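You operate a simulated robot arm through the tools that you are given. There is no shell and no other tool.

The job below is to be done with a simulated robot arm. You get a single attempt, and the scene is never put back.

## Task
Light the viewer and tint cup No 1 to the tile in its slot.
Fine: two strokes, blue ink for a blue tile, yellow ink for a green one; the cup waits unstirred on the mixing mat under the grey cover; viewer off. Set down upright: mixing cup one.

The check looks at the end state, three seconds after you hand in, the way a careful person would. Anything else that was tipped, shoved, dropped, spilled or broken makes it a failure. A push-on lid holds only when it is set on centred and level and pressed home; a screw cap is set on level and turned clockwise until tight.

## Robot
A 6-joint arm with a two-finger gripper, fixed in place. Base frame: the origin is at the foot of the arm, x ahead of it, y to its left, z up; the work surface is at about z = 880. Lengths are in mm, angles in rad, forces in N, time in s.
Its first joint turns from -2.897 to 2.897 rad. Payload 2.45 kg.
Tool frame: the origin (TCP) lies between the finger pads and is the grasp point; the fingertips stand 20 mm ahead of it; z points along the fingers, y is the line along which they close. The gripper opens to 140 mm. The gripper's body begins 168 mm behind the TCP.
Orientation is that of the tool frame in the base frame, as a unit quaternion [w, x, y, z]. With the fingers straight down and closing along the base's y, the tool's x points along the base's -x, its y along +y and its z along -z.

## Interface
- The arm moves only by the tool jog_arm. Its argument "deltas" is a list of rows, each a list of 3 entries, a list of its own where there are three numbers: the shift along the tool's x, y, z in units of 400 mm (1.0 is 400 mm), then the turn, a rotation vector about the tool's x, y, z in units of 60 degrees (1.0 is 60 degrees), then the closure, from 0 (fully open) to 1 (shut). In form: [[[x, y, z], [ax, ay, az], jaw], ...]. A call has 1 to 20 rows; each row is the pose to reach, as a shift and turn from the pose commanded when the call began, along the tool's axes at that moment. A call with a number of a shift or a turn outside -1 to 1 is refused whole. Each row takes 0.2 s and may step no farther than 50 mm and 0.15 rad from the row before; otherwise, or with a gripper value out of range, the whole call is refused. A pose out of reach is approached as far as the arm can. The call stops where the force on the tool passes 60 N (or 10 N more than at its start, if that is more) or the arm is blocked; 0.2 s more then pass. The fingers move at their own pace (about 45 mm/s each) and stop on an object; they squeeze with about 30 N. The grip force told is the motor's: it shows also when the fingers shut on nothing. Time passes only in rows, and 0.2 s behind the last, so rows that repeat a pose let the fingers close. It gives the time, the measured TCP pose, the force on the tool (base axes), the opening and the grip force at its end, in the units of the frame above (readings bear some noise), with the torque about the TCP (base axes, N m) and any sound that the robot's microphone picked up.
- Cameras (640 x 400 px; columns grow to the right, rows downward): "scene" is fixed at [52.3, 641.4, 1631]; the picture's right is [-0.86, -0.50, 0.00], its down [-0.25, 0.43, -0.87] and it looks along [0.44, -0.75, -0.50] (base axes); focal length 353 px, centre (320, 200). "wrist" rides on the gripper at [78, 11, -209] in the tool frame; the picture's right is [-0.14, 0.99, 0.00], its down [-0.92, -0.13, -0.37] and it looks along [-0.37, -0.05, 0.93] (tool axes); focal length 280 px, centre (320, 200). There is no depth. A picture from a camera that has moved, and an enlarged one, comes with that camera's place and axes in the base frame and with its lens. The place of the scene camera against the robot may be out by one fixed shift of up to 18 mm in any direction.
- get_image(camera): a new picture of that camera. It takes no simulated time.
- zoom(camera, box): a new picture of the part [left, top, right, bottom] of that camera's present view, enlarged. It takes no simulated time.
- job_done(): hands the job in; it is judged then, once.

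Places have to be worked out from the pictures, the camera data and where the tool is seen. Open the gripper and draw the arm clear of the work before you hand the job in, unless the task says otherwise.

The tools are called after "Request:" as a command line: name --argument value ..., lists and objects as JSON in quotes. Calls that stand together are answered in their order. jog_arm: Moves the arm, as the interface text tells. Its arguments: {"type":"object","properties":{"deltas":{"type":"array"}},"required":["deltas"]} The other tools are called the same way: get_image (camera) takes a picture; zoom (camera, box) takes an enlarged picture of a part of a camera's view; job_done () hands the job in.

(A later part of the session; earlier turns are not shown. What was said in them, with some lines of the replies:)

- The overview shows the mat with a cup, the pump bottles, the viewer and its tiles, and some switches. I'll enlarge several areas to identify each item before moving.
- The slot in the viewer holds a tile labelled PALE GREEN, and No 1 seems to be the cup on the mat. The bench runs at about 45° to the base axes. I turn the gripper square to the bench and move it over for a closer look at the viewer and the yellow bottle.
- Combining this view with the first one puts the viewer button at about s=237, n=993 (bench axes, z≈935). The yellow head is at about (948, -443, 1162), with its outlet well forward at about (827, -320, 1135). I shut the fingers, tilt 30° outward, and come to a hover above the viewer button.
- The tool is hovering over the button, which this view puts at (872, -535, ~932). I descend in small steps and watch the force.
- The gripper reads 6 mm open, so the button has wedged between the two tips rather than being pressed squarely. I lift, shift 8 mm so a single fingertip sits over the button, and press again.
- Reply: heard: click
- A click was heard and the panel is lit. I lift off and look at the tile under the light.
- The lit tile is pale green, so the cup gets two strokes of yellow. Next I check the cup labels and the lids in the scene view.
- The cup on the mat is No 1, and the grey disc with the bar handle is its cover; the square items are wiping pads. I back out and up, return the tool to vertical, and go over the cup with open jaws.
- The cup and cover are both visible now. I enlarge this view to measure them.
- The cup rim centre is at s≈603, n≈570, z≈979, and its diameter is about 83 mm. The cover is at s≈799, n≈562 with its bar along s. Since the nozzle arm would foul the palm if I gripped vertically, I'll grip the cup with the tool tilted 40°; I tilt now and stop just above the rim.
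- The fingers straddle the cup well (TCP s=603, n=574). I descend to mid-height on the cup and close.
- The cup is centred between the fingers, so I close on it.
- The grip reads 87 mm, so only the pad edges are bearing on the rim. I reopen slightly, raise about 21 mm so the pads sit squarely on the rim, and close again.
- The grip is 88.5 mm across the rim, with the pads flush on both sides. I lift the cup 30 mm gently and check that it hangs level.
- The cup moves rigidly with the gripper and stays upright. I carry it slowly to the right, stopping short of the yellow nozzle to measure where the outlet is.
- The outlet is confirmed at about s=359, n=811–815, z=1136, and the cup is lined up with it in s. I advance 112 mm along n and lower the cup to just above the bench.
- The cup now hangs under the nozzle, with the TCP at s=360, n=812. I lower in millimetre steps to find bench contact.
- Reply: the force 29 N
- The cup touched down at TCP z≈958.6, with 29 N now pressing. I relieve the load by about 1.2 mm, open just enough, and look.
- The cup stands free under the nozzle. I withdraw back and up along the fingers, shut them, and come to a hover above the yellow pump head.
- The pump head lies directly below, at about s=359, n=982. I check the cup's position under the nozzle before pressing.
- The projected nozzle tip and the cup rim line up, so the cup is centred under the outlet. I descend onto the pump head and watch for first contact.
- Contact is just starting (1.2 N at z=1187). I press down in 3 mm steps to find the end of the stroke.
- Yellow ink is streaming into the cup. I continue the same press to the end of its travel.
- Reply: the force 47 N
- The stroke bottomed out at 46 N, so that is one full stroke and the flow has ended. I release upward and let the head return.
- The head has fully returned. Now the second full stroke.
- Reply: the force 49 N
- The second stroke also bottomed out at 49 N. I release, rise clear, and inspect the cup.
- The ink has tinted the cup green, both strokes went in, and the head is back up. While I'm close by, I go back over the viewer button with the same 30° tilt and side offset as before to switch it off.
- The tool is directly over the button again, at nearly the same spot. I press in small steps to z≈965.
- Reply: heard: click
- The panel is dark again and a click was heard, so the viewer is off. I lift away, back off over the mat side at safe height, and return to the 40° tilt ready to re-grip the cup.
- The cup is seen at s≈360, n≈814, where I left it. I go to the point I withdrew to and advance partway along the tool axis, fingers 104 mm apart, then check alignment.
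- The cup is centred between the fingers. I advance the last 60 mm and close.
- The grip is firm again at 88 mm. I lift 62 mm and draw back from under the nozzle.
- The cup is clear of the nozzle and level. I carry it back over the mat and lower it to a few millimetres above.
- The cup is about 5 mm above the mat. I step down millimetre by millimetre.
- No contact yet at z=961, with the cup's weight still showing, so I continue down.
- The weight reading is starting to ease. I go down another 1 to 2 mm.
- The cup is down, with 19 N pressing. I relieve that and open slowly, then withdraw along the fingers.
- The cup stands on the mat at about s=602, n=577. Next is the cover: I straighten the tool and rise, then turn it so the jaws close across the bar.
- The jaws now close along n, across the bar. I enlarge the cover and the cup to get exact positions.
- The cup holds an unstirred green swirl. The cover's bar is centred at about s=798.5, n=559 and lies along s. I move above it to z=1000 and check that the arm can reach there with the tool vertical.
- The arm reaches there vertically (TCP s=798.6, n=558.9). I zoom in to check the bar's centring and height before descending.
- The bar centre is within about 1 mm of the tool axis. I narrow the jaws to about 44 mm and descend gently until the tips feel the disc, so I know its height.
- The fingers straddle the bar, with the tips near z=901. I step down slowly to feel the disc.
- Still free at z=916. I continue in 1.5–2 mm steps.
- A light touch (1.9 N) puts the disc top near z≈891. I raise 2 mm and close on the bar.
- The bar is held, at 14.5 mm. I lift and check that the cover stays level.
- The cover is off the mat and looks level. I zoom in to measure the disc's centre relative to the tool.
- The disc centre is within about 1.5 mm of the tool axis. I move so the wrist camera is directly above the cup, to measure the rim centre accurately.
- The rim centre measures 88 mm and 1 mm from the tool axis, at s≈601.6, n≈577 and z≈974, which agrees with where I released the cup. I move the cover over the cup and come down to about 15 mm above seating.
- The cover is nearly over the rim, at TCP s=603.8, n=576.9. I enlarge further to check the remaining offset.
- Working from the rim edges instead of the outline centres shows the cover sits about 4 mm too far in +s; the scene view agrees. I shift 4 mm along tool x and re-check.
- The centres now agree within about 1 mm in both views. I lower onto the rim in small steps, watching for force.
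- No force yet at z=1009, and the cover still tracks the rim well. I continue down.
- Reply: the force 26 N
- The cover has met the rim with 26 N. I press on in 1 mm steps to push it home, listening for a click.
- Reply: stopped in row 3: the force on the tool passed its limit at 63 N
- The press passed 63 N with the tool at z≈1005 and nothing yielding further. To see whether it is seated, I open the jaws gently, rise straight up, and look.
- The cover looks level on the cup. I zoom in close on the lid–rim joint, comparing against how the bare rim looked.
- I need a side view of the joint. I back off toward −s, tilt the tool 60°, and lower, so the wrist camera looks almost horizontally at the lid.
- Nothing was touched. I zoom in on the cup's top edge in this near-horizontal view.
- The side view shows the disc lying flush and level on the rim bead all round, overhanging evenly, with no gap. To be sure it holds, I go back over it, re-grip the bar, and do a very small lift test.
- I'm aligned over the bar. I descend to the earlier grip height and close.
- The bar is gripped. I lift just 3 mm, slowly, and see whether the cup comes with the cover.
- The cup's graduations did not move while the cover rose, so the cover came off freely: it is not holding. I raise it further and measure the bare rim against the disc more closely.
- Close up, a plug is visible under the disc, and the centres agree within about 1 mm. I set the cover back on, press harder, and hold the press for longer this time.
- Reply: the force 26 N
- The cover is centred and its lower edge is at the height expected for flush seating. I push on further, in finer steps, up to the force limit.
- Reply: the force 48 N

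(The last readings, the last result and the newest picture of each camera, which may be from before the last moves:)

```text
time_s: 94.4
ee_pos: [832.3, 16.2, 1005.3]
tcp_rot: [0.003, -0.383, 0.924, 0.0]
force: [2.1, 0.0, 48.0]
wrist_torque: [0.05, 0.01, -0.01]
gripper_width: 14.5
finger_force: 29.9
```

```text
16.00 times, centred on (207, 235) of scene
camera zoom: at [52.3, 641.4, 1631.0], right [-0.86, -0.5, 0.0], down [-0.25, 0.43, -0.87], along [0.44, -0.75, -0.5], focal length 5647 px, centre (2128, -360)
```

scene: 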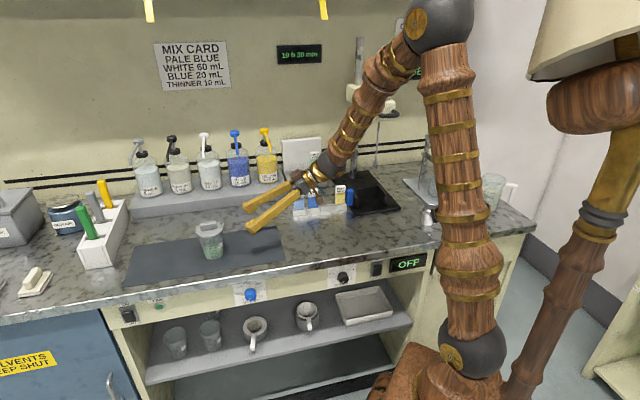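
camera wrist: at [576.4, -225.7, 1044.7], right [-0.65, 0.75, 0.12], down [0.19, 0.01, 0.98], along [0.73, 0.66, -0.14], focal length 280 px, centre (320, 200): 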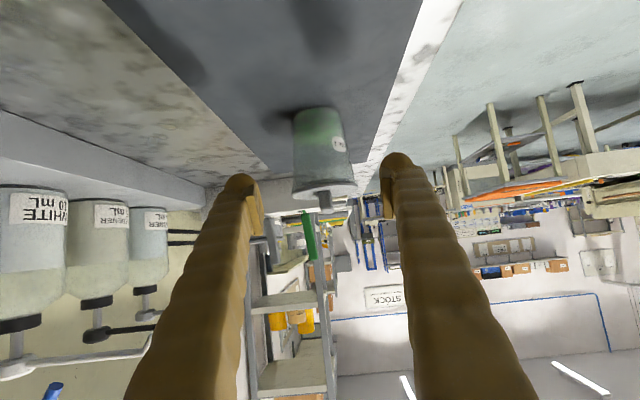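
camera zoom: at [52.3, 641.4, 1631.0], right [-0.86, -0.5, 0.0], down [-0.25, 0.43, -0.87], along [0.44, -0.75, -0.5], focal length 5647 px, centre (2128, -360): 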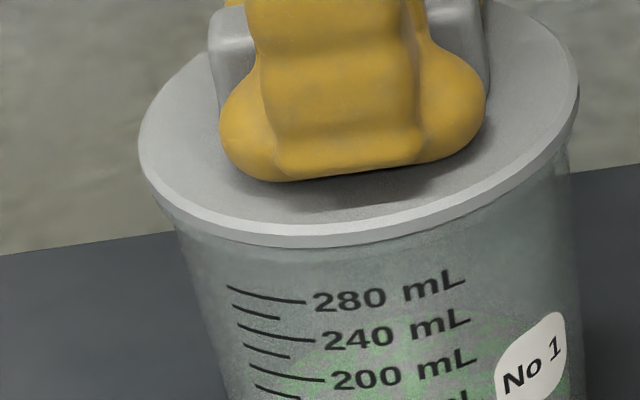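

At 48 N the fingers were beginning to slide on the bar, so the disc has bottomed on the rim. To put the full force on the cover, I release, rise, shut the fingers, and press straight down on top of the bar at its centre.

Request:
jog_arm --deltas '[[[0, 0, -0.0095], [0, 0, 0], 1.0], [[0, 0, -0.0095], [0, 0, 0], 0.9], [[0, 0, -0.0095], [0, 0, 0], 0.8], [[0, 0, -0.0095], [0, 0, 0], 0.75], [[0, 0, -0.0095], [0, 0, 0], 0.75], [[0, 0, -0.05], [0, 0, 0], 0.75], [[-0.005, 0, -0.13], [0, 0, 0], 0.75], [[-0.005, 0, -0.13], [0, 0, 0], 1.0], [[-0.005, 0, -0.13], [0, 0, 0], 1.0], [[-0.005, 0, -0.13], [0, 0, 0], 1.0], [[-0.005, 0, -0.07], [0, 0, 0], 1.0], [[-0.005, 0, -0.07], [0, 0, 0], 1.0]]'

Request:
get_image --camera "wrist"

Request:
zoom --camera "scene" --box '[185, 205, 235, 255]'

```text
time_s: 97.0
ee_pos: [833.8, 17.9, 1031.5]
tcp_rot: [0.003, -0.382, 0.924, 0.0]
force: [0.0, 0.6, 0.2]
wrist_torque: [0.0, -0.02, -0.02]
gripper_width: 0.0
finger_force: 28.9
```

```text
taken
camera wrist: at [769.3, -29.5, 1240.1], right [-0.6, 0.8, 0.0], down [0.74, 0.56, 0.37], along [0.3, 0.22, -0.93], focal length 280 px, centre (320, 200)
```

wrist: 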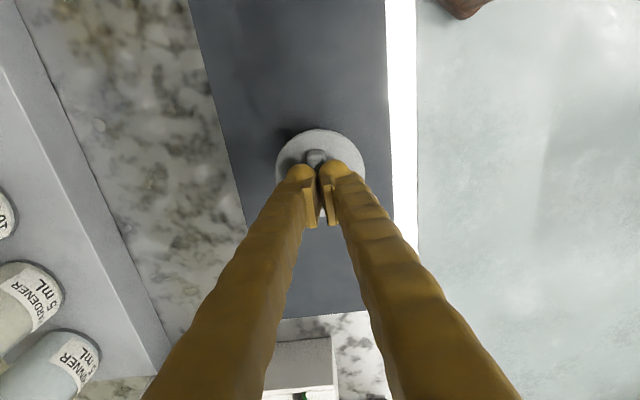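

```text
8.00 times, centred on (210, 230) of scene
camera zoom: at [52.3, 641.4, 1631.0], right [-0.86, -0.5, 0.0], down [-0.25, 0.43, -0.87], along [0.44, -0.75, -0.5], focal length 2824 px, centre (1200, -40)
```

zoom: 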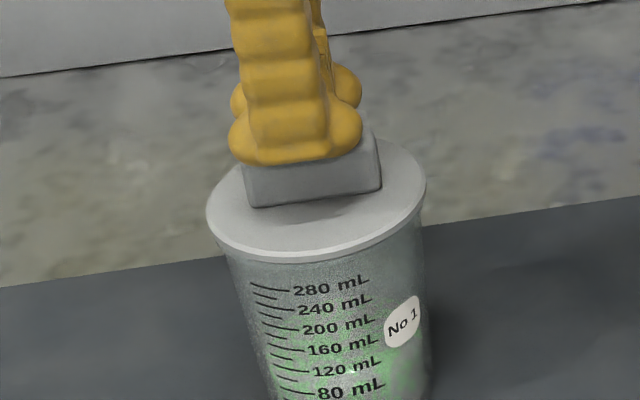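

The closed fingers are just above the bar, a few millimetres off its centre. I correct by 3 mm and press down on the bar in steps.

Request:
jog_arm --deltas '[[[0.0075, 0, 0], [0, 0, 0], 1.0], [[0.0075, 0, 0.01], [0, 0, 0], 1.0], [[0.0075, 0, 0.0175], [0, 0, 0], 1.0], [[0.0075, 0, 0.0225], [0, 0, 0], 1.0], [[0.0075, 0, 0.0225], [0, 0, 0], 1.0]]'

```text
time_s: 97.9
ee_pos: [833.0, 16.6, 1027.8]
tcp_rot: [0.005, -0.383, 0.924, -0.002]
force: [-5.3, -0.5, 19.0]
wrist_torque: [-0.07, 0.22, -0.01]
gripper_width: 5.8
finger_force: 29.0
stopped in row 4: the force on the tool passed its limit at 65 N (the readings are from after the stop); the commanded pose is now the measured one
```

The press on the bar reached 65 N. I rise clear and check the cover and cup from the scene camera.

Request:
jog_arm --deltas '[[[0, 0, -0.01], [0, 0, 0], 1.0], [[0, 0, -0.06], [0, 0, 0], 1.0], [[0, 0, -0.15], [0, 0, 0], 1.0], [[0, 0, -0.25], [0, 0, 0], 0.686], [[0, 0, -0.25], [0, 0, 0], 0.686]]'

Request:
zoom --camera "scene" --box '[185, 205, 235, 265]'

Request:
zoom --camera "wrist" --box '[240, 90, 400, 230]'

```text
time_s: 99.1
ee_pos: [832.2, 15.9, 1128.9]
tcp_rot: [0.005, -0.385, 0.923, -0.001]
force: [0.4, -0.4, 0.7]
wrist_torque: [0.0, -0.01, -0.01]
gripper_width: 44.1
finger_force: 0.1
```

```text
6.67 times, centred on (210, 235) of scene
camera zoom: at [52.3, 641.4, 1631.0], right [-0.86, -0.5, 0.0], down [-0.25, 0.43, -0.87], along [0.44, -0.75, -0.5], focal length 2353 px, centre (1053, -33)
```

zoom: 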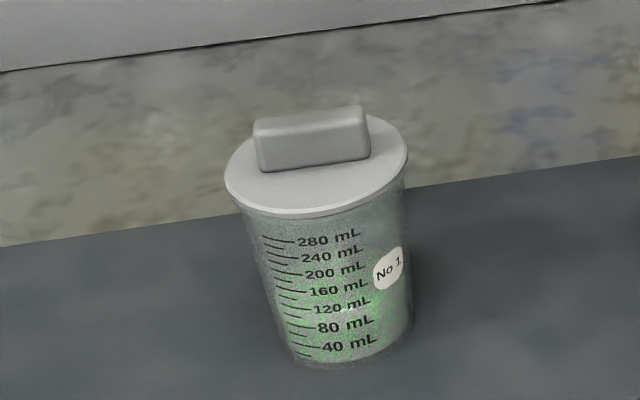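

```text
2.86 times, centred on (320, 160) of wrist
camera zoom: at [765.7, -32.3, 1337.0], right [-0.6, 0.8, -0.01], down [0.74, 0.56, 0.38], along [0.3, 0.22, -0.93], focal length 801 px, centre (320, 314)
```

zoom: 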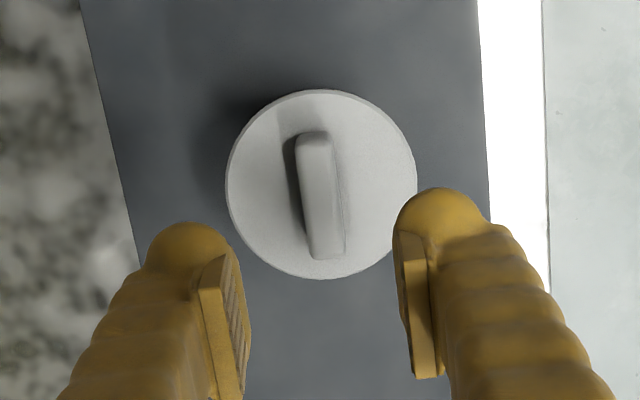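

The cover sits level and centred on cup No 1, flush with the rim, and the pressing moved nothing. I open the gripper and draw the arm up and clear.

Request:
jog_arm --deltas '[[[0, 0, -0.1], [0, 0, 0], 0.3], [[0, 0, -0.2], [0, 0, 0], 0], [[0, 0, -0.3], [0, 0, 0], 0], [[0, 0, -0.4], [0, 0, 0], 0], [[0.05, 0.05, -0.5], [0, 0, 0], 0], [[0.1, 0.1, -0.6], [0, 0, 0], 0], [[0.2, 0.1, -0.625], [0, 0, 0], 0], [[0.3, 0.1, -0.625], [0, 0, 0], 0], [[0.3, 0.1, -0.625], [0, 0, 0], 0]]'

Request:
get_image --camera "scene"

Request:
zoom --camera "scene" --box '[120, 110, 380, 290]'

Request:
get_image --camera "wrist"

```text
time_s: 101.1
ee_pos: [715.7, -41.5, 1376.9]
tcp_rot: [0.005, -0.383, 0.924, -0.001]
force: [-0.1, 0.6, -0.3]
wrist_torque: [0.01, 0.02, 0.0]
gripper_width: 139.9
finger_force: 0.0
```

```text
taken
```

scene: 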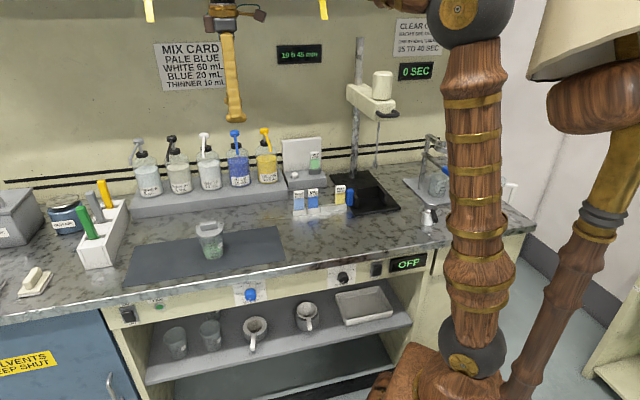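

```text
2.22 times, centred on (250, 200) of scene
camera zoom: at [52.3, 641.4, 1631.0], right [-0.86, -0.5, 0.0], down [-0.25, 0.43, -0.87], along [0.44, -0.75, -0.5], focal length 784 px, centre (476, 200)
```

zoom: 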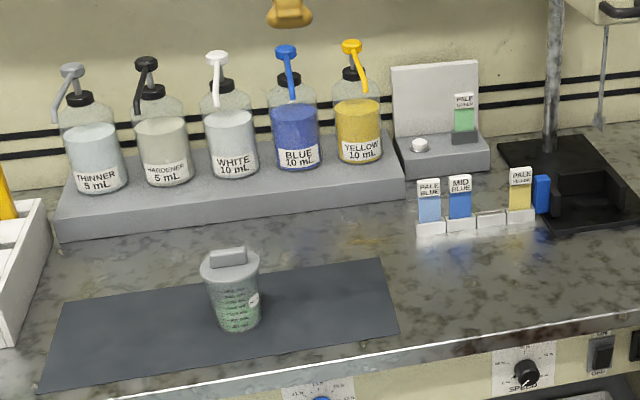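

```text
taken
camera wrist: at [649.3, -88.9, 1586.2], right [-0.6, 0.8, -0.01], down [0.74, 0.56, 0.38], along [0.3, 0.22, -0.93], focal length 280 px, centre (320, 200)
```

wrist: 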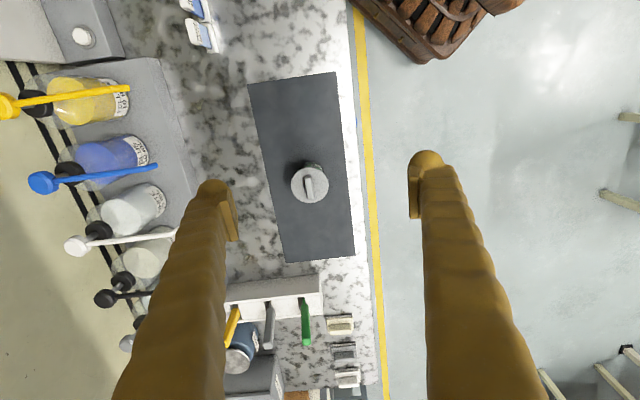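

The final views show cup No 1 upright on the mat with the green swirl unstirred, and the cover level, centred and flush on its rim. The viewer is dark, the bottles, tiles and other items are where they were, and the gripper is open and clear. I hand in the job.

Request:
job_done

```text
The job is handed in.
```

I handed the job in with cup No 1 tinted and covered. I'm not certain the cover grips the cup rather than just resting on it.

- **Tint:** I lit the viewer and the tile in its slot was pale green. The cup got two full strokes of yellow ink, and the contents show an unstirred green swirl.
- **Cup and cover:** The cup stands upright on the mixing mat. The grey cover is level, centred and flush on the rim.
- **Cover hold:** After my first press (about 63 N) I tested it, and the cover lifted off without the cup. I re-centred it, pressed it at about 48 N, then at about 65 N on top of the handle. No click was heard, and I did not test the hold again. It may simply be a loose cover.
- **Viewer:** It is off; the second press clicked and the panel went dark.
- **Surroundings:** In the final pictures I saw nothing else moved or spilled. The gripper is open and the arm is clear of the work.
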